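You operate a simulated robot arm through the tools that you are given. There is no shell and no other tool. Be economical: measure what you need, move in short steps, check, and stop when the job is done.

The job below is to be done with a simulated robot arm. You get a single attempt, and the scene is never put back.

Task
Blow both wet propellers dry at the nozzle and stand them on the peg rack.
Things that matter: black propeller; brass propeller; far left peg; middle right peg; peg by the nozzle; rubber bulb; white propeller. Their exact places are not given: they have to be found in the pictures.

The check looks at the end state, three seconds after you hand in, the way a careful person would. Anything else that was tipped, shoved, dropped, spilled or broken makes it a failure.

Robot
A 6-joint arm with a two-finger gripper on a trunk, on a base that drives. Base frame: it is fixed to the floor where the robot stands at the start and does not move with it; the origin is under the middle of the robot, x ahead of it, y to its left, z up; the surface under the hand at the start is at about z = 0.862. Units: m, rad, N and s.
It reaches about 0.718 m from its shoulder. Its first joint turns from -1.204 to 3.002 rad. Places, roughly: far left peg [0.8, -0.3, 0.9]; middle right peg [0.8, -0.5, 0.9]; peg by the nozzle [0.6, -0.6, 0.9]; rubber bulb [0.4, -0.6, 0.9]. Payload 3 kg.
The TCP is the grasp point, 0.03 m short of the fingertips. In the tool frame z runs along the fingers and y along their closing line. The gripper opens to 0.096 m. The gripper's body begins 0.053 m behind the TCP.
Orientation is told as [roll, pitch, yaw] about the base's x, y, z axes, in that order, counted from this pose: with the fingers straight down and closing along the base's y, the tool's x points along the base's -x, its y along +y and its z along -z.

Tools
- The arm moves only by the tool arm_command. Its argument "steps" is a list of rows, each an object of numbers (a shift or turn left out is 0, a gripper value left out holds the last): "wx", "wy", "wz": the turn, a rotation vector about the base's x, y, z in rad; "tx", "ty", "tz": the shift along the base's x, y, z in m; "claw": the closure in counts, from 0 (fully open) to 255 (shut). In form: [{"wx": .., "wy": .., "wz": .., "tx": .., "ty": .., "tz": .., "claw": ..}, ...]. A call has 1 to 10 rows; each row is the pose to reach, as a shift and turn from the pose commanded when the call began. Rows are played at 5 a second. More than 0.05 m and 0.15 rad between two rows, or a gripper value outside its range, and nothing of the call is played. Where a pose cannot be reached the arm comes as near as it can. A force on the tool above 90 N (or 10 N above the force at the start of the call, whichever is more), or a blocked arm, ends the call early, and 0.2 s more pass. Each finger travels about 0.153 m/s and halts on what it meets, pressing with about 24 N; the grip force reading is that of the motor and also rises with nothing between the fingers. The clock runs only during rows and for 0.2 s after the last one: add rows that repeat a pose to give the fingers time. The reply holds the time, the measured pose of the TCP, the force on the tool along the base axes, the opening and the grip force, in the units named above and with some noise, with the torque about the TCP (base axes, N m) and any sound that the robot's microphone picked up.
- Cameras (640 x 400 px; columns grow to the right, rows downward): "scene" is now at [0.1053, -0.0464, 1.5359]; the picture's right is [-0.64, -0.77, 0.00], its down [-0.63, 0.52, -0.57] and it looks along [0.44, -0.36, -0.82] (base axes); focal length 291 px, centre (320, 200). "wrist" rides on the gripper at [0.073, 0.022, -0.083] in the tool frame; the picture's right is [-0.29, 0.96, 0.00], its down [-0.66, -0.20, -0.72] and it looks along [-0.69, -0.21, 0.69] (tool axes); focal length 247 px, centre (320, 200).
- capture(camera): a new picture of that camera. The clock stands still meanwhile.
- lift_body(by): slides the trunk up (or, below 0, down) by that many m; the arm and the scene camera ride with it, the base frame stays. It gives what a move gives, with no picture.
- roll_base(legs): drives the robot by 1 to 6 legs, each [ahead, left, turn to the left] in m, m and rad, along the robot's own axes; the way and the turn of a leg run together, so that a leg with both is an arc; at most 1.5 m and 3.142 rad a leg. The arm and the cameras ride along, it lands a little off, and it stops where it bumps. It gives what a move gives.
- head_to(pan, tilt): turns the head with the scene camera to pan (to the left, within 1.501 rad either way) and tilt (down, from -0.506 to 1.204), counted from straight ahead of the robot. It gives what a move gives.
- locate(camera, pixels): for up to 12 pixels [column, row] of the newest picture of that camera ("zoom" is the newest enlarged one), the place [x, y, z] in the base frame of the surface seen there, good to about 0.002 m. The clock stands still meanwhile.
- close_up(camera, box): a new picture of the part [left, top, right, bottom] of that camera's present view, enlarged. The clock stands still meanwhile.
- hand_in(): hands the job in; it is judged then, once.

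Keep the steps short. Do not move on a guess: measure, check each grasp and each placing, and mend mistakes. In all there are 80 turns and 52 pictures (those below and enlarged ones count). Leave the gripper open and the arm clear of the work at the hand-in unless told otherwise, and finish with a single line.

The tools are called after "Emit:" by a JSON object that holds its "api" and its "payload". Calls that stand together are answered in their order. arm_command: Moves the arm, as the interface text tells. Its arguments: {"type":"object","properties":{"steps":{"type":"array"}},"required":["steps"]} The other tools are called the same way: lift_body (by) slides the trunk up or down; roll_base (legs) drives the base; head_to (pan, tilt) turns the head that bears the scene camera; capture (camera) takes a picture; locate (camera, pixels) gives the place of the surface under pixels of a picture; close_up (camera, box) takes an enlarged picture of a part of a camera's view; hand_in () hands the job in.

At the start:

```text
time: 0.0
tcp_pos: [0.4591, -0.2381, 0.9997]
ee_rot: [-0.001, 0.0, 0.0]
wrist_force: [-0.8, 0.3, 0.2]
wrist_torque: [-0.02, 0.01, 0.05]
finger_gap: 0.096
grasp_force: 0.1
trunk travel left (down, up): [-0.911, 0.029]
robot x, y, heading: [0.0029, -0.0011, 0.001]
head pan, tilt: [-0.689, 0.963]
```

scene: 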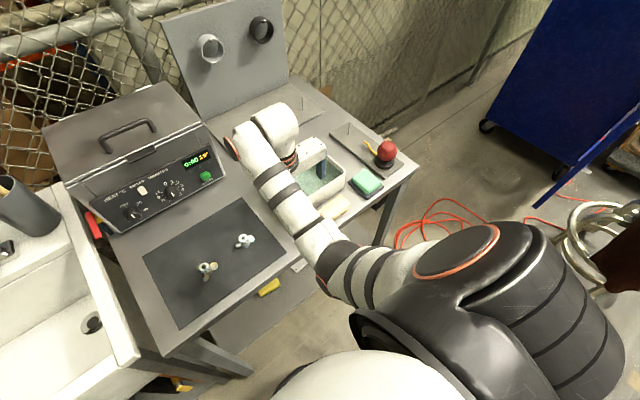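
wrist: 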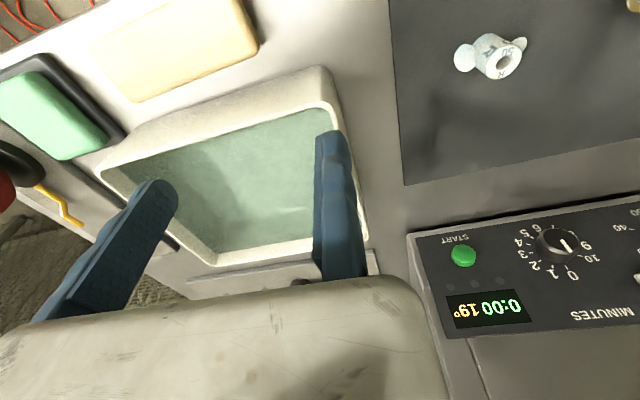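

I see two small propellers on a dark mat (scene about 207,270 and 245,240), a tray under the gripper, and a red bulb at about (385,150). I'll enlarge these areas first.

Emit:
{"api": "close_up", "payload": {"camera": "scene", "box": [140, 190, 300, 290]}}

Emit:
{"api": "close_up", "payload": {"camera": "scene", "box": [270, 80, 430, 230]}}

Emit:
{"api": "close_up", "payload": {"camera": "scene", "box": [150, 0, 350, 125]}}

```text
4.00 times, centred on (220, 240) of scene
```

zoom: 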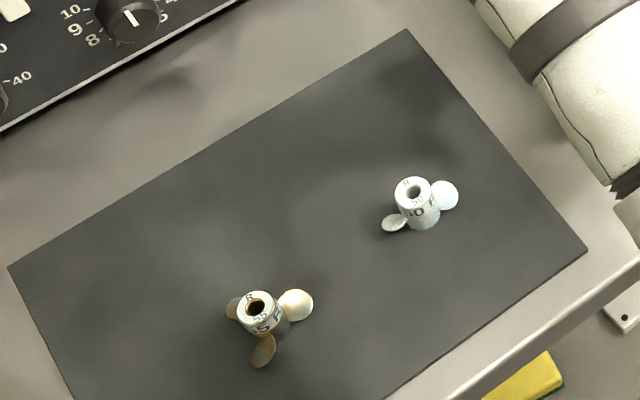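

```text
2.67 times, centred on (350, 155) of scene
```

zoom: 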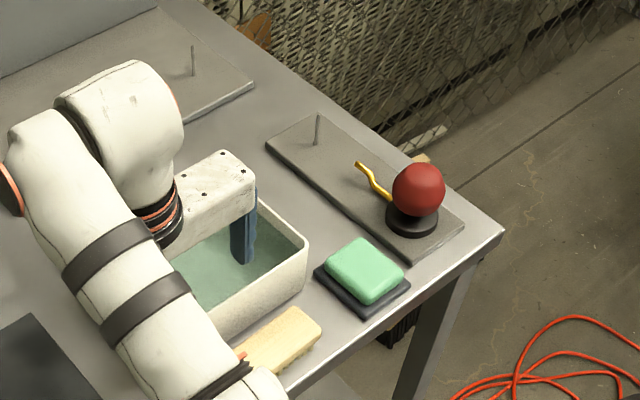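

```text
3.20 times, centred on (250, 62) of scene
```

zoom: 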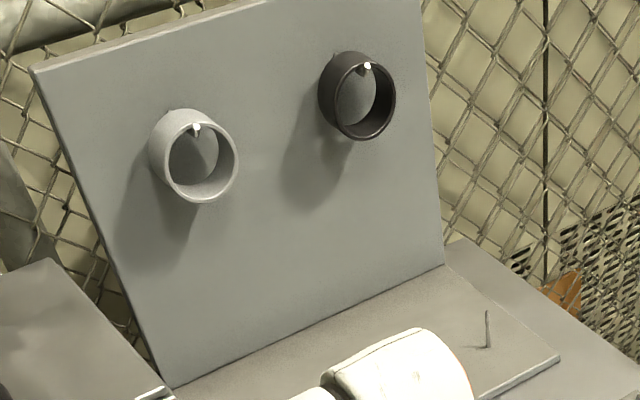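

Only two propellers show so far, and the arm hides part of the rack. I'll measure what is visible now, using a full scene picture's pixels.

Emit:
{"api": "locate", "payload": {"camera": "scene", "pixels": [[204, 266], [243, 238], [214, 265], [251, 239], [301, 100], [349, 133], [360, 143], [384, 148], [340, 150], [365, 165], [268, 290], [150, 300]]}}

Emit:
{"api": "arm_command", "payload": {"steps": [{"tz": 0.05}, {"tz": 0.1}, {"tz": 0.12, "ty": 0.04, "tx": -0.02}, {"tz": 0.12, "ty": 0.08, "tx": -0.04}, {"tz": 0.12, "ty": 0.12, "tx": -0.06}, {"tz": 0.12, "ty": 0.16, "tx": -0.08}, {"tz": 0.12, "ty": 0.2, "tx": -0.1}, {"tz": 0.12, "ty": 0.24, "tx": -0.1}]}}

Emit:
{"api": "capture", "payload": {"camera": "scene"}}

```text
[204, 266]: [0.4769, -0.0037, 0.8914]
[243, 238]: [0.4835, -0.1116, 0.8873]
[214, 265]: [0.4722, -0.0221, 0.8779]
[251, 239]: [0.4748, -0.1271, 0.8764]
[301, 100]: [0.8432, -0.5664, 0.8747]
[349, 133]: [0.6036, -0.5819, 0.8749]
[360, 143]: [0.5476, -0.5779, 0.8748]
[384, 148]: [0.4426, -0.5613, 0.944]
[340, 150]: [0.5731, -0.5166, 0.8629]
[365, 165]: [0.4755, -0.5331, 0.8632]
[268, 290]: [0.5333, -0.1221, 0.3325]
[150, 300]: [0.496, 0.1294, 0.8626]
```

```text
time: 2.0
tcp_pos: [0.4706, -0.1549, 1.0311]
ee_rot: [-0.11, 0.004, -0.065]
wrist_force: [0.4, 0.4, -0.7]
wrist_torque: [0.03, 0.04, 0.02]
finger_gap: 0.0958
grasp_force: 0.0
out of reach, approached as far as the arm can: row 1, 2, 3, 4, 5, 6, 7, 8
trunk travel left (down, up): [-0.911, 0.029]
robot x, y, heading: [0.0011, -0.0021, -0.002]
head pan, tilt: [-0.689, 0.963]
stopped in row 8: the arm was blocked; the commanded pose is now the measured one
```

```text
46 pictures are left
```

scene: 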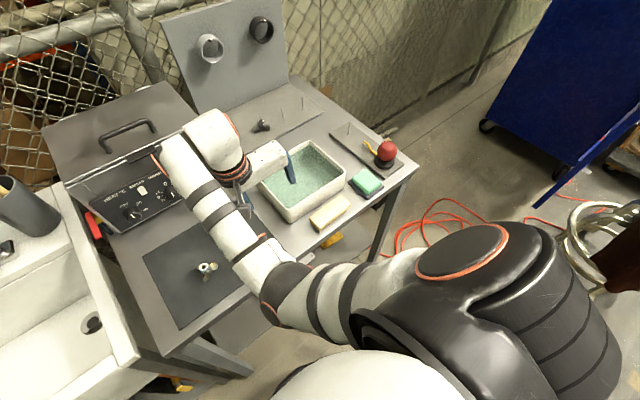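

The arm is short of reach here. I'll look closely at the rack now that it shows, and measure the robot's shoulder area and the bench edge.

Emit:
{"api": "close_up", "payload": {"camera": "scene", "box": [220, 70, 348, 150]}}

Emit:
{"api": "locate", "payload": {"camera": "scene", "pixels": [[460, 250], [345, 265], [285, 280], [200, 170], [215, 135], [262, 125], [303, 107], [282, 118], [243, 300], [185, 342], [370, 220], [412, 165]]}}

```text
5.00 times, centred on (284, 110) of scene
```

zoom: 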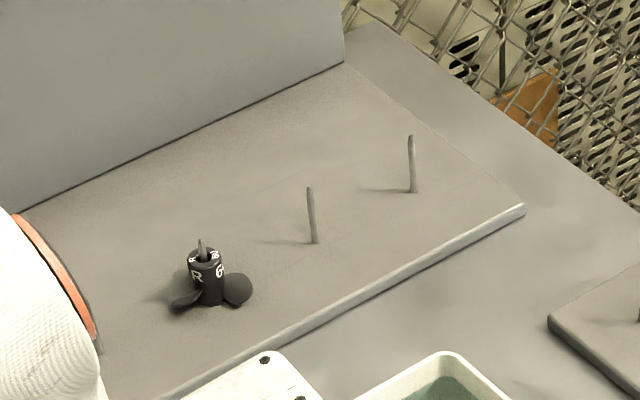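

```text
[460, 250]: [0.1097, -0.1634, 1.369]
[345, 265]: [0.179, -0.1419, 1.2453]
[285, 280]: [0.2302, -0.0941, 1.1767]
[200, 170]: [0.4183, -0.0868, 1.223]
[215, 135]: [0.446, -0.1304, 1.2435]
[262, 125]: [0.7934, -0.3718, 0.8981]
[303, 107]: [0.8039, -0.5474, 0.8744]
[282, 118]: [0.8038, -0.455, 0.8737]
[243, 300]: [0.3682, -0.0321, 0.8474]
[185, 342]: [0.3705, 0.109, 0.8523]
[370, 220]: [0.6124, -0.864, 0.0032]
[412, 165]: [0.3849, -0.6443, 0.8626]
```

The black propeller already stands on a rack peg near (0.793,-0.372). The shoulder is at about (0.1,-0.16,1.3), so the arm is too folded here and backing up will help. I'll drive back 0.15 m and take another look.

Emit:
{"api": "roll_base", "payload": {"legs": [[-0.15, 0, 0]]}}

Emit:
{"api": "capture", "payload": {"camera": "scene"}}

```text
time: 3.4
tcp_pos: [0.3224, -0.1545, 1.029]
ee_rot: [-0.109, 0.004, -0.068]
wrist_force: [1.0, 0.0, -0.1]
wrist_torque: [-0.01, -0.01, 0.04]
finger_gap: 0.0956
grasp_force: 0.1
trunk travel left (down, up): [-0.911, 0.029]
robot x, y, heading: [-0.151, -0.0017, -0.003]
head pan, tilt: [-0.689, 0.963]
```

```text
44 pictures are left
```

scene: 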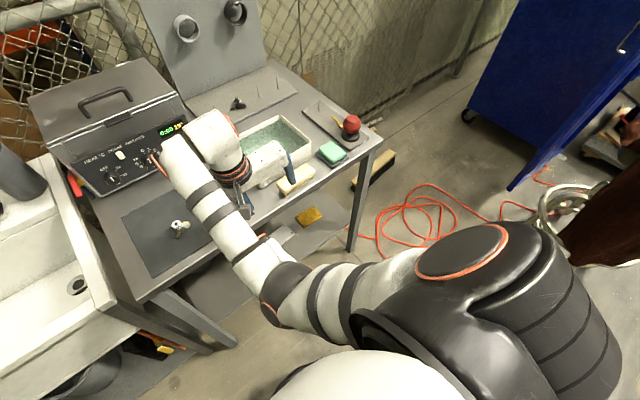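

Now I'll zoom in hard on the rack, the brass propeller and the nozzle.

Emit:
{"api": "close_up", "payload": {"camera": "scene", "box": [190, 70, 302, 140]}}

Emit:
{"api": "close_up", "payload": {"camera": "scene", "box": [164, 210, 196, 242]}}

Emit:
{"api": "close_up", "payload": {"camera": "scene", "box": [295, 95, 375, 145]}}

```text
5.71 times, centred on (246, 105) of scene
```

zoom: 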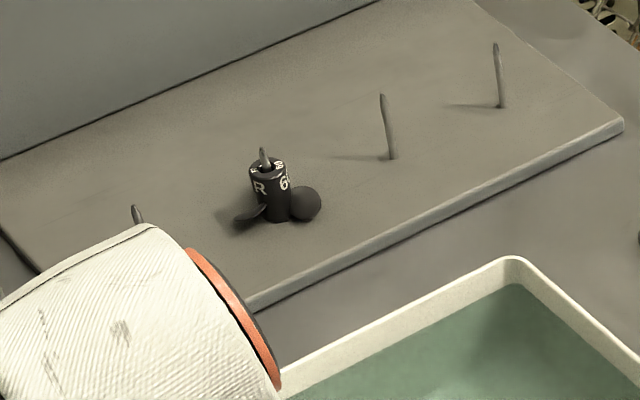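

```text
12.50 times, centred on (180, 226) of scene
```

zoom: 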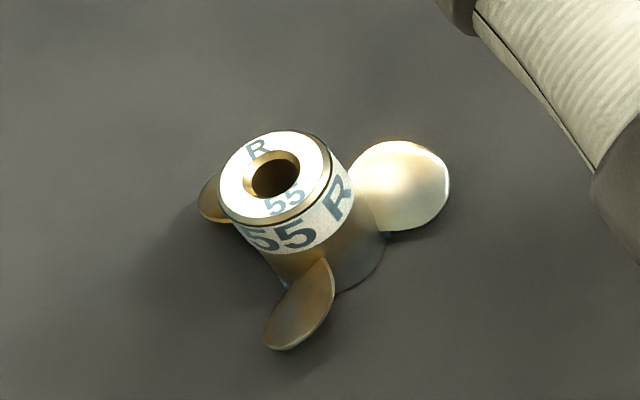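

```text
8.00 times, centred on (335, 120) of scene
```

zoom: 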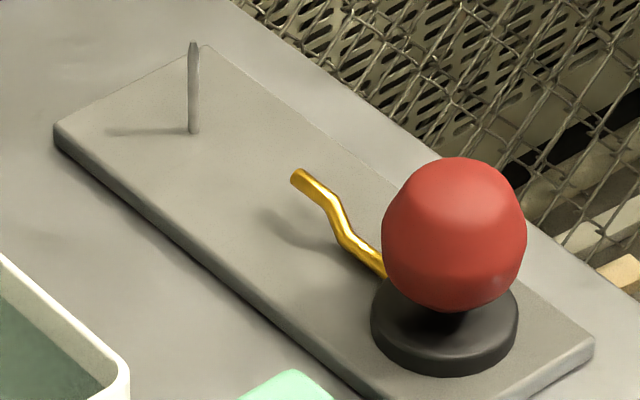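

The hubs carry labels (brass "R 55", black "R 60"), the blades sit low and the collar is free. Next I'll straighten the hand and move it back and left of the mat, so the wrist camera sees the propellers and the scene camera sees the rack.

Emit:
{"api": "arm_command", "payload": {"steps": [{"wx": 0.055, "wz": 0.034, "tx": 0.02, "ty": 0.02, "tz": 0.01}, {"wx": 0.11, "wz": 0.068, "tx": 0.04, "ty": 0.05, "tz": 0.02}, {"wx": 0.11, "wz": 0.068, "tx": 0.04, "ty": 0.08, "tz": 0.03}, {"wx": 0.11, "wz": 0.068, "tx": 0.04, "ty": 0.11, "tz": 0.03}, {"wx": 0.11, "wz": 0.068, "tx": 0.04, "ty": 0.14, "tz": 0.03}, {"wx": 0.11, "wz": 0.068, "tx": 0.04, "ty": 0.16, "tz": 0.03}]}}

Emit:
{"api": "capture", "payload": {"camera": "wrist"}}

Emit:
{"api": "capture", "payload": {"camera": "scene"}}

```text
time: 4.8
tcp_pos: [0.3931, -0.0455, 1.052]
ee_rot: [-0.001, 0.007, -0.006]
wrist_force: [1.0, 1.2, 0.6]
wrist_torque: [0.0, 0.0, 0.01]
finger_gap: 0.0959
grasp_force: 0.1
out of reach, approached as far as the arm can: row 4, 5, 6
trunk travel left (down, up): [-0.911, 0.029]
robot x, y, heading: [-0.1516, 0.0044, -0.003]
head pan, tilt: [-0.689, 0.963]
```

```text
40 pictures are left
```

wrist: 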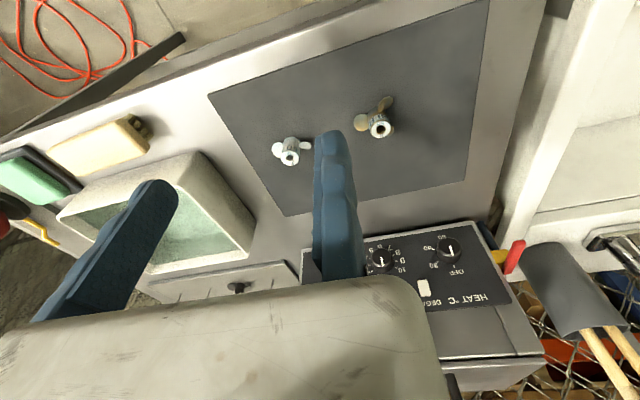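

```text
39 pictures are left
```

scene: 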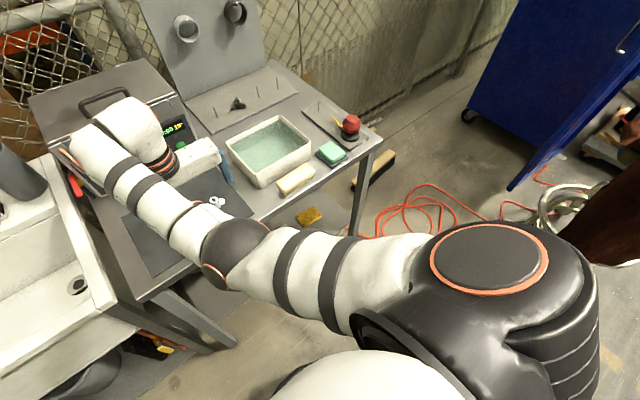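

All four rack pegs are now in view. I'll zoom on the rack, the white propeller and, from the wrist, both propellers, to look for labels and measure.

Emit:
{"api": "close_up", "payload": {"camera": "wrist", "box": [260, 80, 420, 180]}}

Emit:
{"api": "locate", "payload": {"camera": "zoom", "pixels": [[480, 205], [495, 200], [460, 210], [455, 160], [515, 100], [420, 170], [120, 315], [135, 312], [105, 318], [60, 285], [185, 260], [120, 300]]}}

Emit:
{"api": "close_up", "payload": {"camera": "scene", "box": [180, 75, 292, 145]}}

```text
4.00 times, centred on (340, 130) of wrist
```

zoom: 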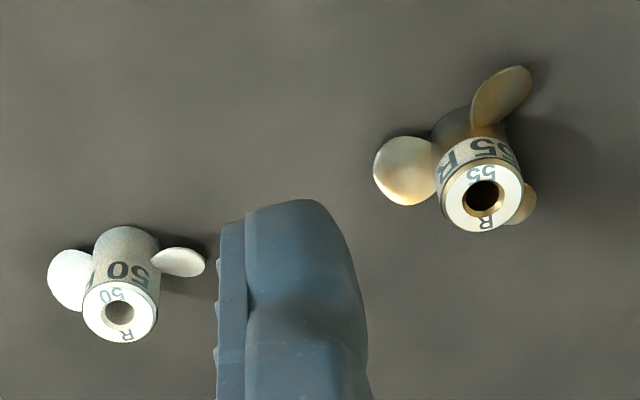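

```text
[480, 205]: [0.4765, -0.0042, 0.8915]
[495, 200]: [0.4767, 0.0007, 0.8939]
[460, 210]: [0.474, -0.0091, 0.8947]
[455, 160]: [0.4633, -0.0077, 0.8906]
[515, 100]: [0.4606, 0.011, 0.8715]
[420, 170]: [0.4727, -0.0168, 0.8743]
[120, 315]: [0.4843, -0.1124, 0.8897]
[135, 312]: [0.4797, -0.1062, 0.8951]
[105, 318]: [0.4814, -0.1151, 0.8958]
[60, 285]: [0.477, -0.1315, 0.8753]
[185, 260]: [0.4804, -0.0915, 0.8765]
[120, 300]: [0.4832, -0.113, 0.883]
```

```text
5.71 times, centred on (236, 110) of scene
```

zoom: 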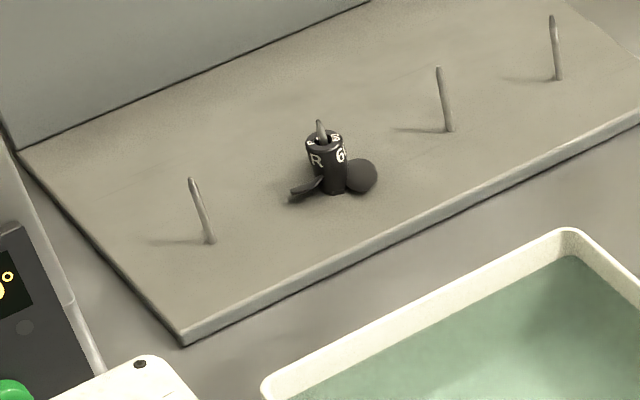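

Labels read 50 (white), 55 (brass) and 6x (black), and the free named pegs are far left and middle right. I'll measure the peg bases and tips in this zoom, and the blade tops and hub rims in the wrist picture.

Emit:
{"api": "locate", "payload": {"camera": "zoom", "pixels": [[210, 241], [191, 181], [202, 215], [449, 130], [438, 70], [444, 105], [558, 78], [551, 18], [319, 123], [325, 137], [325, 185], [360, 175]]}}

Emit:
{"api": "locate", "payload": {"camera": "wrist", "pixels": [[372, 129], [388, 127], [379.5, 136.5], [381, 121], [379, 111], [388, 98], [366, 116], [282, 158], [298, 155], [291, 164], [289, 152], [306, 145]]}}

Emit:
{"api": "close_up", "payload": {"camera": "scene", "box": [225, 90, 257, 110]}}

```text
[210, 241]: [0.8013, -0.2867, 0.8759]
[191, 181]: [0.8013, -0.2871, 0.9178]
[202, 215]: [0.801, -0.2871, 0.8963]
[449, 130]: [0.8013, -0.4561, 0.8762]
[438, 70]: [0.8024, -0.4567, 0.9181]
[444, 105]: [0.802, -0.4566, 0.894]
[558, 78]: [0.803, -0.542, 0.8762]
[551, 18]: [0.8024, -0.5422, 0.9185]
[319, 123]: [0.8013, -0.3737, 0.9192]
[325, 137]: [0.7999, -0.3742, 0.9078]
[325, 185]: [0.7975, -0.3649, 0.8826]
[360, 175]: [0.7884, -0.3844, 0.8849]
```

```text
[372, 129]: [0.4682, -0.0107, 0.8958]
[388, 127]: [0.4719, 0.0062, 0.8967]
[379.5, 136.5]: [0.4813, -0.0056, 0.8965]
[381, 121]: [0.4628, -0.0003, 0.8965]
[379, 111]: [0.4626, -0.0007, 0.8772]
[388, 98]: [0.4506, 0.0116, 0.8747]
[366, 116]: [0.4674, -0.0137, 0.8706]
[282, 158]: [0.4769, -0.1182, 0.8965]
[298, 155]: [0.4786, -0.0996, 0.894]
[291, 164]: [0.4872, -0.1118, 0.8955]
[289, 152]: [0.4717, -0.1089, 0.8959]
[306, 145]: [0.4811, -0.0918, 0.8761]
```

```text
16.00 times, centred on (241, 100) of scene
```

zoom: 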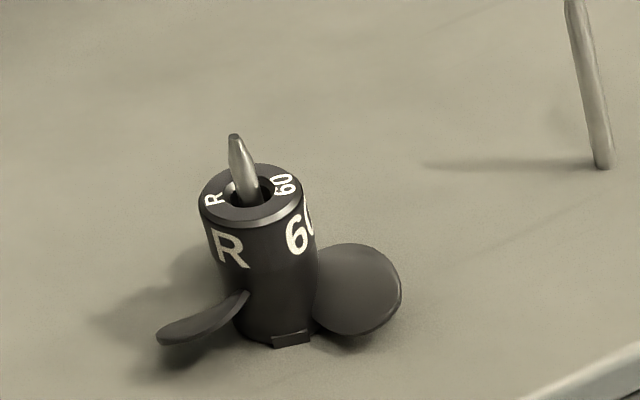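

The white hub centre is about (0.4795,-0.1095) with its top at 0.896. The blades lie below 0.88. I'll go above it, then stop partway down to check.

Emit:
{"api": "arm_command", "payload": {"steps": [{"tx": 0.03, "ty": -0.02, "tz": -0.02}, {"tx": 0.06, "ty": -0.045, "tz": -0.04}, {"tx": 0.0865, "ty": -0.064, "tz": -0.06}, {"tx": 0.0865, "ty": -0.064, "tz": -0.1}, {"tx": 0.0865, "ty": -0.064, "tz": -0.1}]}}

Emit:
{"api": "capture", "payload": {"camera": "wrist"}}

```text
time: 6.0
tcp_pos: [0.4215, -0.1064, 0.9963]
ee_rot: [0.005, 0.007, 0.001]
wrist_force: [-0.1, -0.4, 0.5]
wrist_torque: [-0.02, 0.01, 0.02]
finger_gap: 0.096
grasp_force: 0.0
out of reach, approached as far as the arm can: row 2, 3, 4, 5
trunk travel left (down, up): [-0.911, 0.029]
robot x, y, heading: [-0.144, 0.0015, -0.002]
head pan, tilt: [-0.689, 0.963]
```

```text
35 pictures are left
```

wrist: 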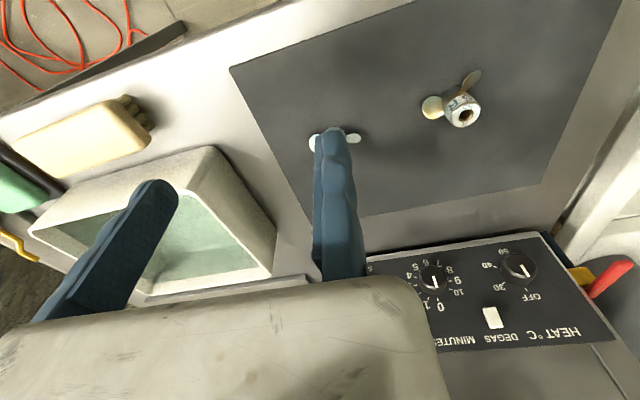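

The arm is now at its outer limit, because the shoulder sits about 0.4 m above the work. A lower trunk gives a flatter, longer reach, so I'll first raise the hand relative to the shoulder.

Emit:
{"api": "arm_command", "payload": {"steps": [{"tz": 0.04}, {"tz": 0.08}, {"tz": 0.12}, {"tz": 0.16}, {"tz": 0.2}]}}

```text
time: 7.2
tcp_pos: [0.4267, -0.1058, 1.1953]
ee_rot: [0.002, 0.01, 0.003]
wrist_force: [0.3, 0.2, 0.3]
wrist_torque: [0.0, 0.0, 0.01]
finger_gap: 0.0958
grasp_force: 0.0
out of reach, approached as far as the arm can: row 5
trunk travel left (down, up): [-0.911, 0.029]
robot x, y, heading: [-0.1492, -0.0013, -0.002]
head pan, tilt: [-0.689, 0.963]
```

The hand rose to 1.195. I'll lower the trunk 0.17 m, which brings the fingertips to about 0.995, well above everything on the mat.

Emit:
{"api": "lift_body", "payload": {"by": -0.17}}

Emit:
{"api": "arm_command", "payload": {"steps": [{"tx": 0.025}, {"tx": 0.053, "ty": -0.004}, {"tx": 0.053, "ty": -0.004, "tz": -0.03}, {"tx": 0.053, "ty": -0.004, "tz": -0.06}, {"tx": 0.053, "ty": -0.004, "tz": -0.06}]}}

Emit:
{"api": "capture", "payload": {"camera": "scene"}}

```text
time: 9.1
tcp_pos: [0.4279, -0.1063, 1.0247]
ee_rot: [0.002, 0.007, 0.002]
wrist_force: [0.1, -0.1, -0.2]
wrist_torque: [0.02, -0.03, -0.03]
finger_gap: 0.0961
grasp_force: 0.1
trunk travel left (down, up): [-0.741, 0.199]
robot x, y, heading: [-0.1485, -0.0006, -0.002]
head pan, tilt: [-0.689, 0.963]
```

```text
time: 10.3
tcp_pos: [0.4454, -0.1196, 0.9635]
ee_rot: [0.001, 0.006, 0.001]
wrist_force: [0.5, 0.1, 0.9]
wrist_torque: [-0.02, -0.02, 0.02]
finger_gap: 0.0962
grasp_force: 0.1
out of reach, approached as far as the arm can: row 1, 2, 3, 4, 5
trunk travel left (down, up): [-0.741, 0.199]
robot x, y, heading: [-0.1464, -0.0008, -0.003]
head pan, tilt: [-0.689, 0.963]
```

```text
34 pictures are left
```

scene: 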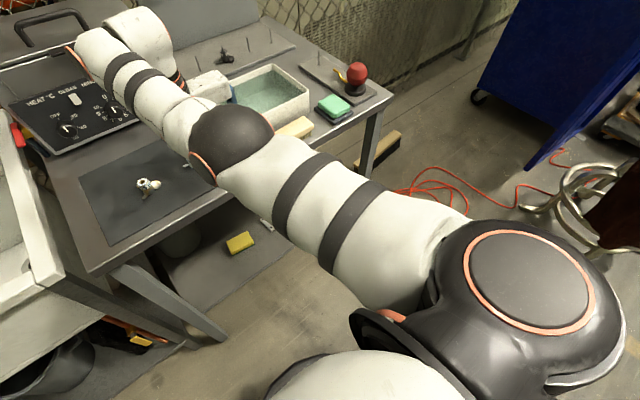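

The reach is almost enough. I'll drive 0.1 m forward, which stays behind the starting place, with the fingertips at 0.93 above everything.

Emit:
{"api": "roll_base", "payload": {"legs": [[0.1, 0, 0]]}}

Emit:
{"api": "arm_command", "payload": {"steps": [{"tx": -0.02, "ty": 0.005}, {"tx": -0.04, "ty": 0.01}, {"tx": -0.06, "ty": 0.01}, {"tx": -0.06, "ty": 0.01}]}}

Emit:
{"api": "capture", "payload": {"camera": "wrist"}}

```text
time: 11.4
tcp_pos: [0.5457, -0.121, 0.9643]
ee_rot: [0.002, 0.009, 0.0]
wrist_force: [0.0, 0.2, -0.9]
wrist_torque: [-0.02, 0.02, 0.0]
finger_gap: 0.0959
grasp_force: 0.1
trunk travel left (down, up): [-0.741, 0.199]
robot x, y, heading: [-0.0483, 0.0009, -0.005]
head pan, tilt: [-0.689, 0.963]
```

```text
time: 12.4
tcp_pos: [0.5042, -0.1078, 0.9532]
ee_rot: [0.003, 0.007, 0.002]
wrist_force: [0.4, -0.1, -0.4]
wrist_torque: [0.0, -0.01, 0.03]
finger_gap: 0.0958
grasp_force: 0.0
out of reach, approached as far as the arm can: row 2, 3, 4
trunk travel left (down, up): [-0.741, 0.199]
robot x, y, heading: [-0.051, 0.0013, -0.002]
head pan, tilt: [-0.689, 0.963]
```

```text
33 pictures are left
```

wrist: 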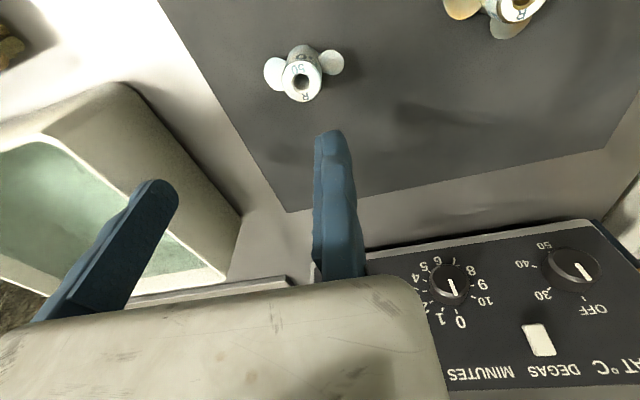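

The limits behave oddly, so I'll measure the arm's own joints in the last scene picture to understand the reach (robot was then at x=-0.146, trunk down 0.17).

Emit:
{"api": "locate", "payload": {"camera": "scene", "pixels": [[532, 290], [590, 290], [470, 290], [540, 345], [240, 125], [205, 170], [185, 125], [135, 85], [90, 40], [75, 65], [145, 25], [165, 55]]}}

Emit:
{"api": "locate", "payload": {"camera": "wrist", "pixels": [[302, 68], [318, 82], [287, 82], [302, 99], [275, 70], [332, 62], [515, 8], [220, 215]]}}

```text
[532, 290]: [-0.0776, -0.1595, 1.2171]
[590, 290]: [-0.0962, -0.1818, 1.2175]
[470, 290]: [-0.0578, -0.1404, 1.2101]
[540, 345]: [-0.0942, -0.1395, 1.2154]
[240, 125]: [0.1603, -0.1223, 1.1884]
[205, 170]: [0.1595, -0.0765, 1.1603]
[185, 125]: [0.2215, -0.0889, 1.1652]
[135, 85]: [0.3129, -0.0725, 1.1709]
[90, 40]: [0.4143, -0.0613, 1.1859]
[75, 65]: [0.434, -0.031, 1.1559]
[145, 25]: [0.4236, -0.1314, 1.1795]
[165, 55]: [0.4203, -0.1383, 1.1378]
```

```text
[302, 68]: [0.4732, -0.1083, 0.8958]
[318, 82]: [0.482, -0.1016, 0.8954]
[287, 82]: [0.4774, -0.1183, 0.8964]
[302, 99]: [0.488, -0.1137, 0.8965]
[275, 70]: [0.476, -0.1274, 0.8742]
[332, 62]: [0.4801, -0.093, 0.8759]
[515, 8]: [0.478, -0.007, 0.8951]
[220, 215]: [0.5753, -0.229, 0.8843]
```

The arm links are about 0.25 m each, so a vertical hand reaches only about 0.5 m from the shoulder. The rack at x=0.8 therefore needs the base close, a tilted hand, or both. I'll look down at my own base and the bench edge.

Emit:
{"api": "head_to", "payload": {"pan": 0.0, "tilt": 1.2}}

Emit:
{"api": "capture", "payload": {"camera": "scene"}}

```text
time: 13.5
tcp_pos: [0.5052, -0.1082, 0.953]
ee_rot: [0.002, 0.008, 0.003]
wrist_force: [-0.6, -0.7, 0.1]
wrist_torque: [-0.04, 0.02, 0.03]
finger_gap: 0.0959
grasp_force: 0.0
trunk travel left (down, up): [-0.741, 0.199]
robot x, y, heading: [-0.0498, -0.0009, -0.003]
head pan, tilt: [0.0, 1.201]
```

```text
32 pictures are left
```

scene: 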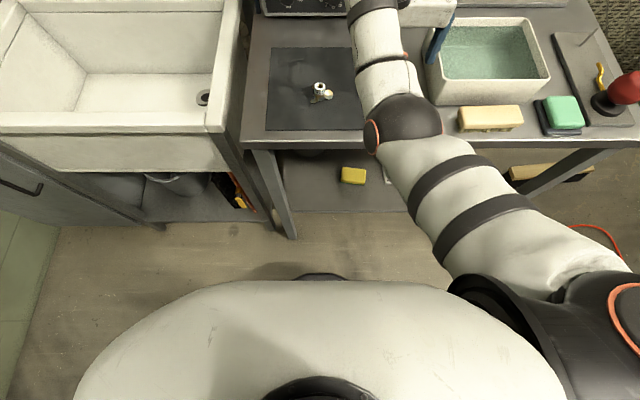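

I'll measure my front (chest and the dark base rim), the bench edge, the legs, the shelf and the sink.

Emit:
{"api": "locate", "payload": {"camera": "scene", "pixels": [[320, 275], [320, 285], [200, 292], [320, 320], [320, 145], [320, 212], [292, 237], [530, 195], [600, 230], [180, 135], [350, 172], [450, 290]]}}

```text
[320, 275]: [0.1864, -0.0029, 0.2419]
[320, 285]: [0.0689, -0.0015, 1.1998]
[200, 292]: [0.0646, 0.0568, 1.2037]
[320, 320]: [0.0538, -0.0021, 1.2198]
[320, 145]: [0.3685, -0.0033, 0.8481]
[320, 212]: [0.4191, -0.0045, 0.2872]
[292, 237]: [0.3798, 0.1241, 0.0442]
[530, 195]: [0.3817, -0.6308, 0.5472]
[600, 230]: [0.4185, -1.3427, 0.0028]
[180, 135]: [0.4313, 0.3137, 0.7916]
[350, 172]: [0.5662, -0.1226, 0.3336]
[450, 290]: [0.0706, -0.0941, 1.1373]
```

My base front is about 0.24 m ahead of centre and 0.24 m high. The bench legs stand at y=0.12 and y=-0.63 and the shelf front is at x=0.42. So the robot can stand at about x=0.1, y=-0.25, and a hand tilted about y still grips an upright hub and reaches farther. I'll raise the hand and slide the robot to the right over the tray, away from the oven.

Emit:
{"api": "arm_command", "payload": {"steps": [{"tz": 0.03}, {"tz": 0.06, "tx": -0.02}, {"tz": 0.08, "tx": -0.05}, {"tz": 0.08, "tx": -0.05}]}}

Emit:
{"api": "roll_base", "payload": {"legs": [[0, -0.25, 0]]}}

Emit:
{"api": "arm_command", "payload": {"steps": [{"wz": 0.15}, {"wz": 0.3}, {"wz": 0.45}, {"wz": 0.6}, {"wz": 0.75}, {"wz": 0.9}, {"wz": 1.05}, {"wz": 1.2}, {"wz": 1.35}, {"wz": 1.5}]}}

```text
time: 14.5
tcp_pos: [0.5253, -0.0994, 1.0157]
ee_rot: [0.001, 0.009, 0.003]
wrist_force: [0.4, -0.6, 0.3]
wrist_torque: [-0.03, -0.02, -0.02]
finger_gap: 0.0962
grasp_force: 0.1
out of reach, approached as far as the arm can: row 1, 2, 3, 4
trunk travel left (down, up): [-0.741, 0.199]
robot x, y, heading: [-0.0524, 0.0019, -0.002]
head pan, tilt: [0.0, 1.201]
```

```text
time: 16.3
tcp_pos: [0.5242, -0.3529, 1.0156]
ee_rot: [0.002, 0.008, 0.007]
wrist_force: [0.0, -0.5, 0.1]
wrist_torque: [0.04, 0.0, 0.0]
finger_gap: 0.0962
grasp_force: 0.0
trunk travel left (down, up): [-0.741, 0.199]
robot x, y, heading: [-0.0456, -0.2512, 0.002]
head pan, tilt: [0.0, 1.201]
```

```text
time: 18.5
tcp_pos: [0.5249, -0.3529, 1.0162]
ee_rot: [0.001, 0.008, 1.51]
wrist_force: [-0.6, 0.7, -0.9]
wrist_torque: [0.01, -0.01, 0.01]
finger_gap: 0.0963
grasp_force: 0.1
trunk travel left (down, up): [-0.741, 0.199]
robot x, y, heading: [-0.0503, -0.2597, 0.002]
head pan, tilt: [0.0, 1.201]
```

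The yaw turns freely. I'll continue to half a turn (3.14).

Emit:
{"api": "arm_command", "payload": {"steps": [{"wz": 0.15}, {"wz": 0.3}, {"wz": 0.45}, {"wz": 0.6}, {"wz": 0.75}, {"wz": 0.9}, {"wz": 1.05}, {"wz": 1.2}, {"wz": 1.35}, {"wz": 1.5}]}}

Emit:
{"api": "arm_command", "payload": {"steps": [{"wz": 0.13}, {"wz": 0.13, "tx": -0.03}, {"wz": 0.13, "tx": -0.06}, {"wz": 0.13, "tx": -0.06}]}}

```text
time: 20.7
tcp_pos: [0.5262, -0.3539, 1.0152]
ee_rot: [0.003, 0.007, 3.009]
wrist_force: [-0.5, -0.1, 0.6]
wrist_torque: [-0.02, 0.03, -0.01]
finger_gap: 0.0962
grasp_force: 0.0
trunk travel left (down, up): [-0.741, 0.199]
robot x, y, heading: [-0.0537, -0.2573, -0.002]
head pan, tilt: [0.0, 1.201]
```

```text
time: 21.7
tcp_pos: [0.5209, -0.3459, 1.0026]
ee_rot: [0.003, 0.007, 3.138]
wrist_force: [0.1, 0.2, -0.1]
wrist_torque: [0.0, 0.02, -0.06]
finger_gap: 0.0959
grasp_force: 0.0
out of reach, approached as far as the arm can: row 2, 3, 4
trunk travel left (down, up): [-0.741, 0.199]
robot x, y, heading: [-0.052, -0.2547, 0.007]
head pan, tilt: [0.0, 1.201]
```

The flip works. The retract got stuck near the straight-arm posture, so I'll try tilting the hand (wy negative, fingers forward), which lets the wrist come back.

Emit:
{"api": "arm_command", "payload": {"steps": [{"wy": -0.1, "tx": 0.04, "tz": 0.02}, {"wy": -0.2, "tx": 0.05, "tz": 0.03}, {"wy": -0.3, "tx": 0.06, "tz": 0.04}, {"wy": -0.4, "tx": 0.06, "tz": 0.04}, {"wy": -0.5, "tx": 0.06, "tz": 0.04}, {"wy": -0.6, "tx": 0.06, "tz": 0.04}, {"wy": -0.7, "tx": 0.06, "tz": 0.04}, {"wy": -0.785, "tx": 0.06, "tz": 0.04}]}}

Emit:
{"api": "head_to", "payload": {"pan": -0.45, "tilt": 0.95}}

Emit:
{"api": "capture", "payload": {"camera": "scene"}}

```text
time: 23.5
tcp_pos: [0.5914, -0.3396, 1.0457]
ee_rot: [-0.001, 0.797, 3.124]
wrist_force: [-0.1, 0.4, -0.1]
wrist_torque: [-0.02, 0.02, 0.0]
finger_gap: 0.0959
grasp_force: 0.0
out of reach, approached as far as the arm can: row 7, 8
trunk travel left (down, up): [-0.741, 0.199]
robot x, y, heading: [-0.0527, -0.2582, -0.002]
head pan, tilt: [0.0, 1.201]
```

```text
time: 24.4
tcp_pos: [0.5901, -0.3384, 1.0437]
ee_rot: [-0.001, 0.791, 3.128]
wrist_force: [-0.5, -0.2, 0.2]
wrist_torque: [-0.01, 0.0, -0.01]
finger_gap: 0.0962
grasp_force: 0.0
trunk travel left (down, up): [-0.741, 0.199]
robot x, y, heading: [-0.0512, -0.2577, -0.0]
head pan, tilt: [-0.45, 0.949]
```

```text
31 pictures are left
```

scene: 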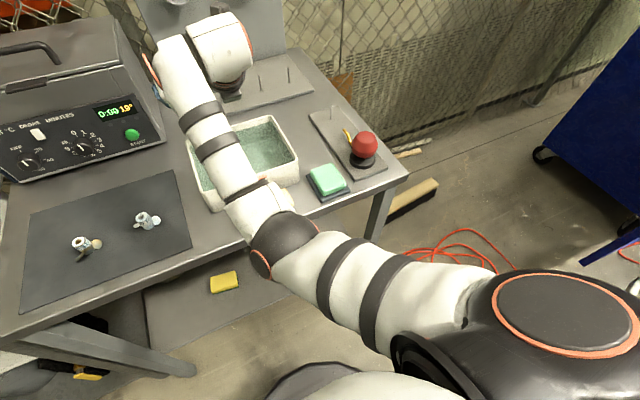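

The tilt of 0.79 is reached. I'll measure the arm's joints again, to see which limit is hit.

Emit:
{"api": "locate", "payload": {"camera": "scene", "pixels": [[565, 310], [290, 228], [262, 262], [225, 165], [172, 50], [152, 75], [220, 30], [235, 90], [300, 100], [82, 241], [142, 217], [260, 68]]}}

Emit:
{"api": "capture", "payload": {"camera": "wrist"}}

```text
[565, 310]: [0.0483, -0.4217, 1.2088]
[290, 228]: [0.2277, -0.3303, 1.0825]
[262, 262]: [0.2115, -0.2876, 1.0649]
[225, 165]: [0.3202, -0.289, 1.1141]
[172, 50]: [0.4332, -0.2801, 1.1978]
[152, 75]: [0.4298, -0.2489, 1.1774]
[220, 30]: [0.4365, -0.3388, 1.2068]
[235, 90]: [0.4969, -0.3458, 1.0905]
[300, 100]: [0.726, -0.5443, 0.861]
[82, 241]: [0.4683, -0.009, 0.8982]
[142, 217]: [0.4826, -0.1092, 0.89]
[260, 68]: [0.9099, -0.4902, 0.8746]
```

```text
30 pictures are left
```

wrist: 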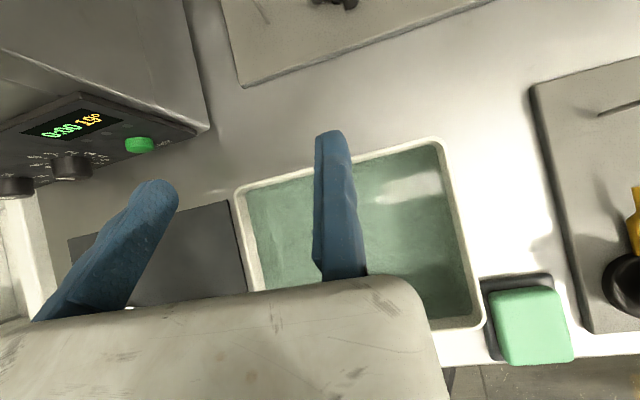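

The elbow hangs down and the wrist must stay about 0.41–0.51 m from the shoulder. So I'll keep the arm posture nearly fixed and use the base and trunk for large moves. Next I'll measure obstacles: the oven's right side, the bulb, the nozzle and the tray rim.

Emit:
{"api": "locate", "payload": {"camera": "scene", "pixels": [[160, 140], [135, 90], [125, 60], [115, 25], [105, 15], [364, 132], [364, 143], [345, 130], [352, 138], [330, 110], [333, 118], [292, 165]]}}

Emit:
{"api": "close_up", "payload": {"camera": "scene", "box": [305, 95, 401, 180]}}

Emit:
{"api": "locate", "payload": {"camera": "wrist", "pixels": [[207, 128], [195, 60], [190, 10], [245, 85], [600, 113], [638, 105], [635, 195], [160, 148]]}}

```text
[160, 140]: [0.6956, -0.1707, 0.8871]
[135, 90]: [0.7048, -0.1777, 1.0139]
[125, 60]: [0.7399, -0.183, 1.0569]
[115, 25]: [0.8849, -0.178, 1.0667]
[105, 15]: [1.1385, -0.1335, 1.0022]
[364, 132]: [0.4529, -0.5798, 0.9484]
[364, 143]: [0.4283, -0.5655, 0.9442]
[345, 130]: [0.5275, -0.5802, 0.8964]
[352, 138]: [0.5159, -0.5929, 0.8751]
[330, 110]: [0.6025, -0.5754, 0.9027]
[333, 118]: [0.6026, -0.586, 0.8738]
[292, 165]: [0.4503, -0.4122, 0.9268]
```

```text
4.71 times, centred on (353, 138) of scene
```

zoom: 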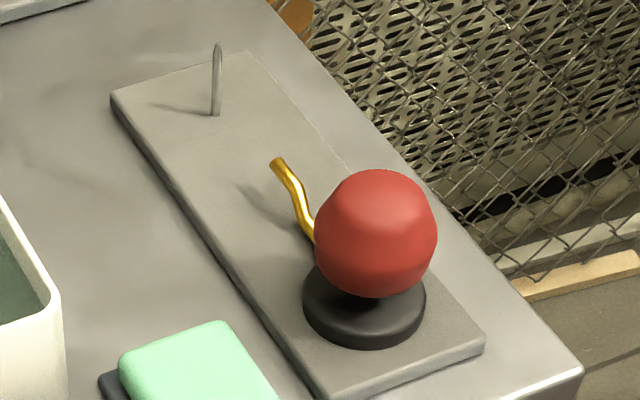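

```text
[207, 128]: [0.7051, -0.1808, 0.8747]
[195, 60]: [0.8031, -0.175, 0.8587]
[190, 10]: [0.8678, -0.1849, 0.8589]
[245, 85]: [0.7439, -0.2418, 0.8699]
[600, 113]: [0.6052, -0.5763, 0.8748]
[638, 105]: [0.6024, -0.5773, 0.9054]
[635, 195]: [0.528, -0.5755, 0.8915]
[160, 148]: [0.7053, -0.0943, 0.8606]
```

The oven's right wall is at y≈-0.178 and its front at x≈0.70, leaving space for the hand at the far left peg. I'll measure the nozzle peg, nozzle and bulb exactly in this zoom.

Emit:
{"api": "locate", "payload": {"camera": "zoom", "pixels": [[216, 112], [217, 80], [217, 50], [278, 160], [297, 190], [310, 228], [375, 172], [340, 185], [430, 225], [375, 235], [330, 270], [365, 330]]}}

```text
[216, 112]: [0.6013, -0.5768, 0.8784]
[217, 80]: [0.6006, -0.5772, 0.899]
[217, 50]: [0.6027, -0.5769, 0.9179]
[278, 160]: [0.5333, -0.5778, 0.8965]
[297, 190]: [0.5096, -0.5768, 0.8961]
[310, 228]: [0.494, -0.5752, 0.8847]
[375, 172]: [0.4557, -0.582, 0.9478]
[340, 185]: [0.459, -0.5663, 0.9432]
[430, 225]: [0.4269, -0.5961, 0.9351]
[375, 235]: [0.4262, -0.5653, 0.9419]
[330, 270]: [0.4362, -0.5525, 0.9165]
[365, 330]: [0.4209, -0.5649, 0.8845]
```

Peg by nozzle: (0.602,-0.577), tip at 0.918. Nozzle tip: (0.535,-0.578,0.8965). The bulb centre is about (0.435,-0.577,0.925). Now I'll go to the white propeller: base back 0.14 m and then left 0.24 m, with the hand at 1.04, clear of everything.

Emit:
{"api": "roll_base", "payload": {"legs": [[-0.14, 0, 0], [0, 0.24, 0]]}}

Emit:
{"api": "arm_command", "payload": {"steps": [{"tx": 0.05}, {"tx": 0.08, "tz": -0.02}, {"tx": 0.08, "tz": -0.04}, {"tx": 0.08, "tz": -0.06}, {"tx": 0.08, "tz": -0.06}]}}

```text
time: 27.1
tcp_pos: [0.4488, -0.1001, 1.0427]
ee_rot: [-0.001, 0.791, 3.13]
wrist_force: [0.2, -0.1, -0.4]
wrist_torque: [-0.03, -0.02, -0.04]
finger_gap: 0.096
grasp_force: 0.1
trunk travel left (down, up): [-0.741, 0.199]
robot x, y, heading: [-0.1937, -0.0192, 0.006]
head pan, tilt: [-0.45, 0.949]
```

```text
time: 28.4
tcp_pos: [0.5276, -0.0993, 0.9835]
ee_rot: [-0.002, 0.792, 3.128]
wrist_force: [0.1, -0.2, -0.2]
wrist_torque: [-0.02, -0.04, -0.01]
finger_gap: 0.0959
grasp_force: 0.0
trunk travel left (down, up): [-0.741, 0.199]
robot x, y, heading: [-0.1918, -0.0172, 0.008]
head pan, tilt: [-0.45, 0.949]
```

Reachable, and the command follows the measurement. The hub axis should sit about 13 mm ahead of the TCP, so the target is TCP (0.466,-0.1095). I'll move there at z=0.95 and look.

Emit:
{"api": "arm_command", "payload": {"steps": [{"tx": -0.03, "ty": -0.005, "tz": -0.01}, {"tx": -0.0616, "ty": -0.0102, "tz": -0.02}, {"tx": -0.0616, "ty": -0.0102, "tz": -0.035}, {"tx": -0.0616, "ty": -0.0102, "tz": -0.035}]}}

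Emit:
{"api": "capture", "payload": {"camera": "wrist"}}

```text
time: 29.4
tcp_pos: [0.4666, -0.1091, 0.9482]
ee_rot: [-0.001, 0.793, 3.129]
wrist_force: [0.2, 0.2, 0.4]
wrist_torque: [0.05, 0.01, 0.01]
finger_gap: 0.096
grasp_force: 0.1
trunk travel left (down, up): [-0.741, 0.199]
robot x, y, heading: [-0.1926, -0.0195, -0.002]
head pan, tilt: [-0.45, 0.949]
```

```text
28 pictures are left
```

wrist: 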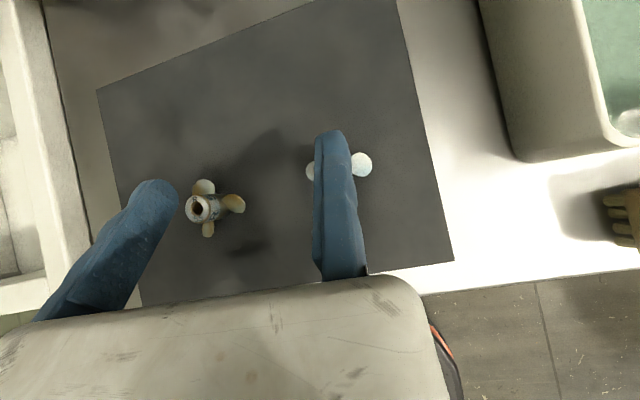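

The white propeller shows under the right finger, which doesn't match the stated camera geometry. I'll measure the fingertips themselves and the propellers in this picture.

Emit:
{"api": "locate", "payload": {"camera": "wrist", "pixels": [[330, 135], [335, 180], [345, 260], [317, 200], [160, 184], [170, 205], [100, 260], [362, 165], [310, 170], [196, 208], [350, 150], [250, 340]]}}

Emit:
{"api": "close_up", "payload": {"camera": "scene", "box": [20, 60, 260, 270]}}

```text
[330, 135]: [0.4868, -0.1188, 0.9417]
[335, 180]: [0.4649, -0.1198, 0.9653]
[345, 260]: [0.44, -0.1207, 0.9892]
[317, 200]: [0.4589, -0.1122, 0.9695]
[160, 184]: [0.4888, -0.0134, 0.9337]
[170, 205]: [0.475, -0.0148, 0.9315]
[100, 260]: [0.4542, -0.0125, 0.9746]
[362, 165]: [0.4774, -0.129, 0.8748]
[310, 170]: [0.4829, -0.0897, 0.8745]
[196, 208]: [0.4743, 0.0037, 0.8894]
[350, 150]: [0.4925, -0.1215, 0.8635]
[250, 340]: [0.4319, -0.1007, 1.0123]
```

```text
1.90 times, centred on (140, 165) of scene
```

zoom: 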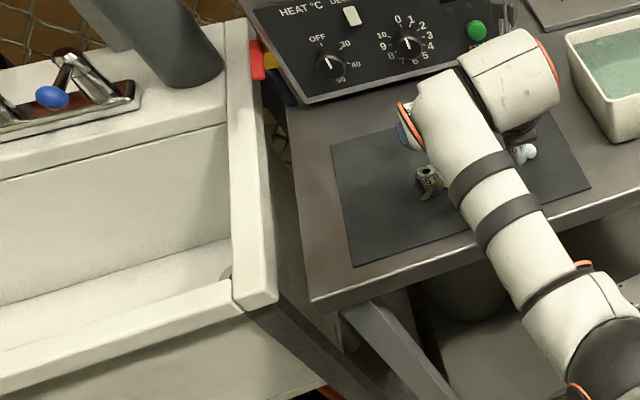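

The fingers measure at y≈-0.117 and -0.010, so their middle is at -0.064, not at the reported -0.109. I'll close the fingers in the air here (clear, above the propeller) and see where they meet.

Emit:
{"api": "arm_command", "payload": {"steps": [{"claw": 160, "tz": 0.03}, {"claw": 160, "tz": 0.03}, {"claw": 160, "tz": 0.03}]}}

Emit:
{"api": "capture", "payload": {"camera": "wrist"}}

Emit:
{"api": "locate", "payload": {"camera": "wrist", "pixels": [[330, 135], [335, 180], [345, 260], [317, 200], [210, 165], [220, 190], [230, 210], [250, 150], [280, 150], [425, 290], [380, 290], [250, 320]]}}

```text
time: 30.1
tcp_pos: [0.4673, -0.1093, 0.9774]
ee_rot: [-0.001, 0.791, 3.131]
wrist_force: [0.1, -0.9, -0.9]
wrist_torque: [-0.06, 0.01, 0.01]
finger_gap: 0.0361
grasp_force: 0.0
trunk travel left (down, up): [-0.741, 0.199]
robot x, y, heading: [-0.1922, -0.0216, 0.005]
head pan, tilt: [-0.45, 0.949]
```

```text
26 pictures are left
```

wrist: 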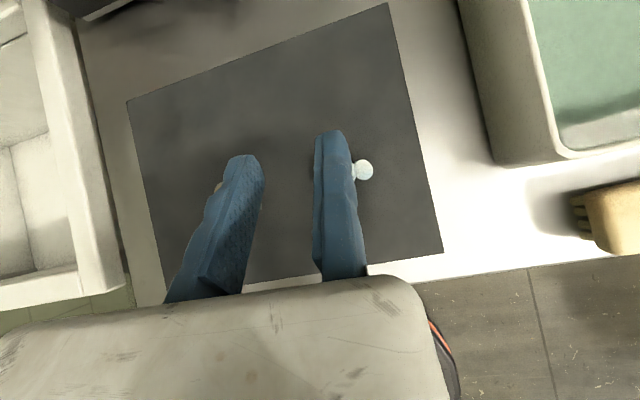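

```text
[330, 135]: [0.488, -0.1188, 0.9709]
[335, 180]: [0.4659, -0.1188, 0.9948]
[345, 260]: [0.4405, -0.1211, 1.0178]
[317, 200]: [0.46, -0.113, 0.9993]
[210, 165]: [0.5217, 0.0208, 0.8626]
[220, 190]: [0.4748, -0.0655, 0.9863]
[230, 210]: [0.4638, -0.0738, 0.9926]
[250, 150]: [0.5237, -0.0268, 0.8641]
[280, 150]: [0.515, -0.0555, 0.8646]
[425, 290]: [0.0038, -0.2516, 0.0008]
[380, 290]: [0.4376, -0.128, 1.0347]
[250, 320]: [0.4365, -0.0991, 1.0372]
```

Only one finger moves. The right one (base -y side) is stationary with its inner face about 3 mm beyond the TCP, so I'll set the fixed finger just beside the hub and let the moving one close. I'll open to about 66 mm, shift y by -0.009 and descend to z≈0.935 first.

Emit:
{"api": "arm_command", "payload": {"steps": [{"claw": 80, "ty": -0.009}, {"claw": 80, "ty": -0.009}, {"claw": 80, "ty": -0.009, "tz": -0.02}, {"claw": 80, "ty": -0.009, "tz": -0.042}, {"claw": 80, "ty": -0.009, "tz": -0.042}]}}

Emit:
{"api": "close_up", "payload": {"camera": "wrist", "box": [220, 100, 420, 225]}}

```text
time: 31.4
tcp_pos: [0.4673, -0.1171, 0.935]
ee_rot: [0.0, 0.792, 3.127]
wrist_force: [1.6, 0.6, -0.1]
wrist_torque: [0.03, -0.02, -0.02]
finger_gap: 0.0659
grasp_force: 0.1
trunk travel left (down, up): [-0.741, 0.199]
robot x, y, heading: [-0.1949, -0.0148, 0.003]
head pan, tilt: [-0.45, 0.949]
```

```text
3.20 times, centred on (320, 162) of wrist
```

zoom: 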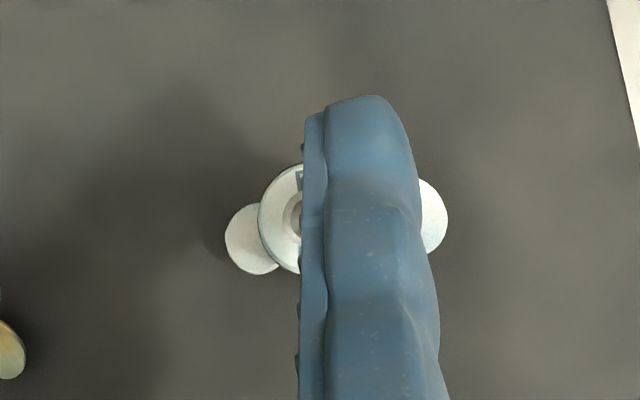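

The finger appears to overlap the hub, partly from parallax. I'll measure the hub's left rim and the finger's inner edge here.

Emit:
{"api": "locate", "payload": {"camera": "zoom", "pixels": [[266, 215], [285, 175], [288, 265], [306, 125], [306, 200], [314, 150], [330, 110], [375, 105], [400, 130], [437, 215], [240, 240], [305, 300]]}}

```text
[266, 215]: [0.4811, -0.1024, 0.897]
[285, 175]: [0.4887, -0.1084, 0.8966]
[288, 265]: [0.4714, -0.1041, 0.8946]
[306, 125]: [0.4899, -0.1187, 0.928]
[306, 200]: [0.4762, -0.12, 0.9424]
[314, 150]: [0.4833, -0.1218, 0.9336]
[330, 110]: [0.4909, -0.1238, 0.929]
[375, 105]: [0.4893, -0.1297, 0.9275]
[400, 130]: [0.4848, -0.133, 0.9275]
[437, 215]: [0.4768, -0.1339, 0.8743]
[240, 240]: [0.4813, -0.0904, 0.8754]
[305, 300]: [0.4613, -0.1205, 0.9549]
```

The finger's inner face is at y=-0.119 and the hub's near rim at about -0.119. I'll shift 4 mm more to -y, then lower to z=0.914 and close.

Emit:
{"api": "arm_command", "payload": {"steps": [{"ty": -0.005}, {"ty": -0.005, "tz": -0.01}, {"ty": -0.005, "tz": -0.0205}, {"ty": -0.005, "tz": -0.0205}]}}

Emit:
{"api": "close_up", "payload": {"camera": "wrist", "box": [220, 100, 420, 225]}}

```text
time: 32.4
tcp_pos: [0.4666, -0.1237, 0.9149]
ee_rot: [-0.002, 0.791, 3.127]
wrist_force: [-0.4, -0.4, -0.1]
wrist_torque: [0.0, 0.03, 0.0]
finger_gap: 0.0658
grasp_force: 0.0
trunk travel left (down, up): [-0.741, 0.199]
robot x, y, heading: [-0.1953, -0.0193, 0.007]
head pan, tilt: [-0.45, 0.949]
```

```text
3.20 times, centred on (320, 162) of wrist
```

zoom: 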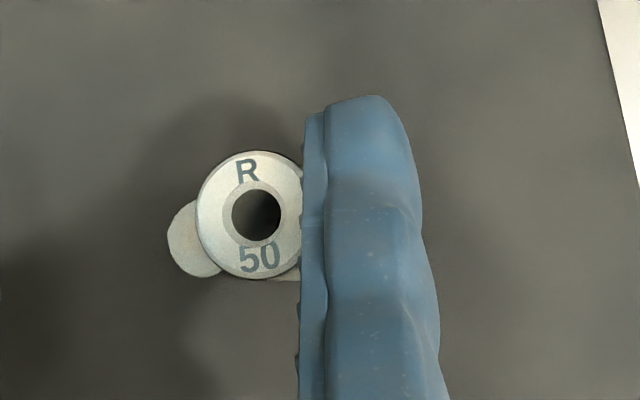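

The fixed finger now lies right beside the hub with no force. I'll close.

Emit:
{"api": "arm_command", "payload": {"steps": [{"claw": 160}, {"claw": 255}, {"claw": 255}, {"claw": 255}]}}

Emit:
{"api": "close_up", "payload": {"camera": "wrist", "box": [220, 100, 420, 225]}}

```text
time: 33.4
tcp_pos: [0.4661, -0.1226, 0.9168]
ee_rot: [0.0, 0.792, 3.13]
wrist_force: [0.3, 0.1, 1.9]
wrist_torque: [0.03, 0.03, 0.02]
finger_gap: 0.0194
grasp_force: 24.3
trunk travel left (down, up): [-0.741, 0.199]
robot x, y, heading: [-0.1948, -0.0198, 0.007]
head pan, tilt: [-0.45, 0.949]
```

```text
3.20 times, centred on (320, 162) of wrist
```

zoom: 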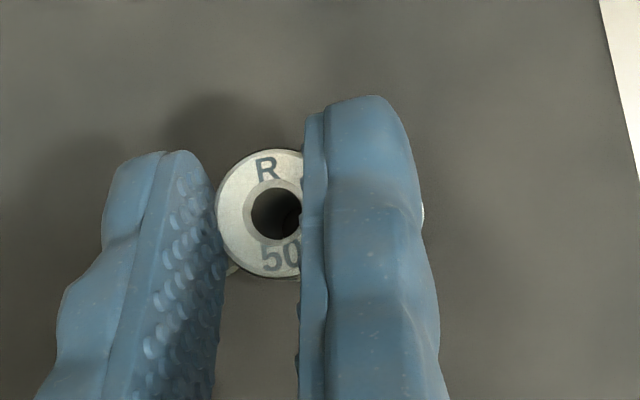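

Gripped with a gap of 19.4 mm. I'll measure the hub's rim to learn its offset in the hand, then lift.

Emit:
{"api": "locate", "payload": {"camera": "zoom", "pixels": [[222, 215], [265, 154], [285, 274], [248, 213], [272, 183], [280, 241], [232, 175], [240, 262]]}}

Emit:
{"api": "arm_command", "payload": {"steps": [{"tz": 0.02}, {"tz": 0.05}, {"tz": 0.08}, {"tz": 0.08}]}}

Emit:
{"api": "close_up", "payload": {"camera": "wrist", "box": [220, 100, 420, 225]}}

```text
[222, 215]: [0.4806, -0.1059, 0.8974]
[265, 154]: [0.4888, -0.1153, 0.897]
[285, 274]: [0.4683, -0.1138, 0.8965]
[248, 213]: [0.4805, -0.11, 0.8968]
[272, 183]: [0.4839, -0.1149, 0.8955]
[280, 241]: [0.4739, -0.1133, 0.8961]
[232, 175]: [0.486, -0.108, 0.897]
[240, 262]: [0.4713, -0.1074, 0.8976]
```

```text
time: 34.4
tcp_pos: [0.4667, -0.1244, 0.9954]
ee_rot: [-0.001, 0.793, 3.128]
wrist_force: [-0.1, 0.4, -0.2]
wrist_torque: [0.0, 0.02, -0.01]
finger_gap: 0.0193
grasp_force: 24.1
trunk travel left (down, up): [-0.741, 0.199]
robot x, y, heading: [-0.1937, -0.0188, 0.005]
head pan, tilt: [-0.45, 0.949]
```

```text
3.20 times, centred on (320, 162) of wrist
```

zoom: 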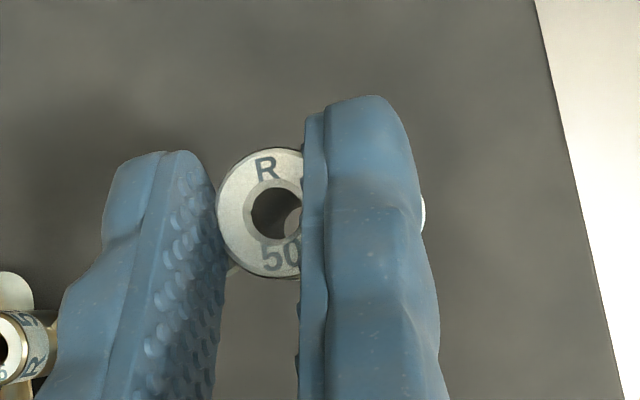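

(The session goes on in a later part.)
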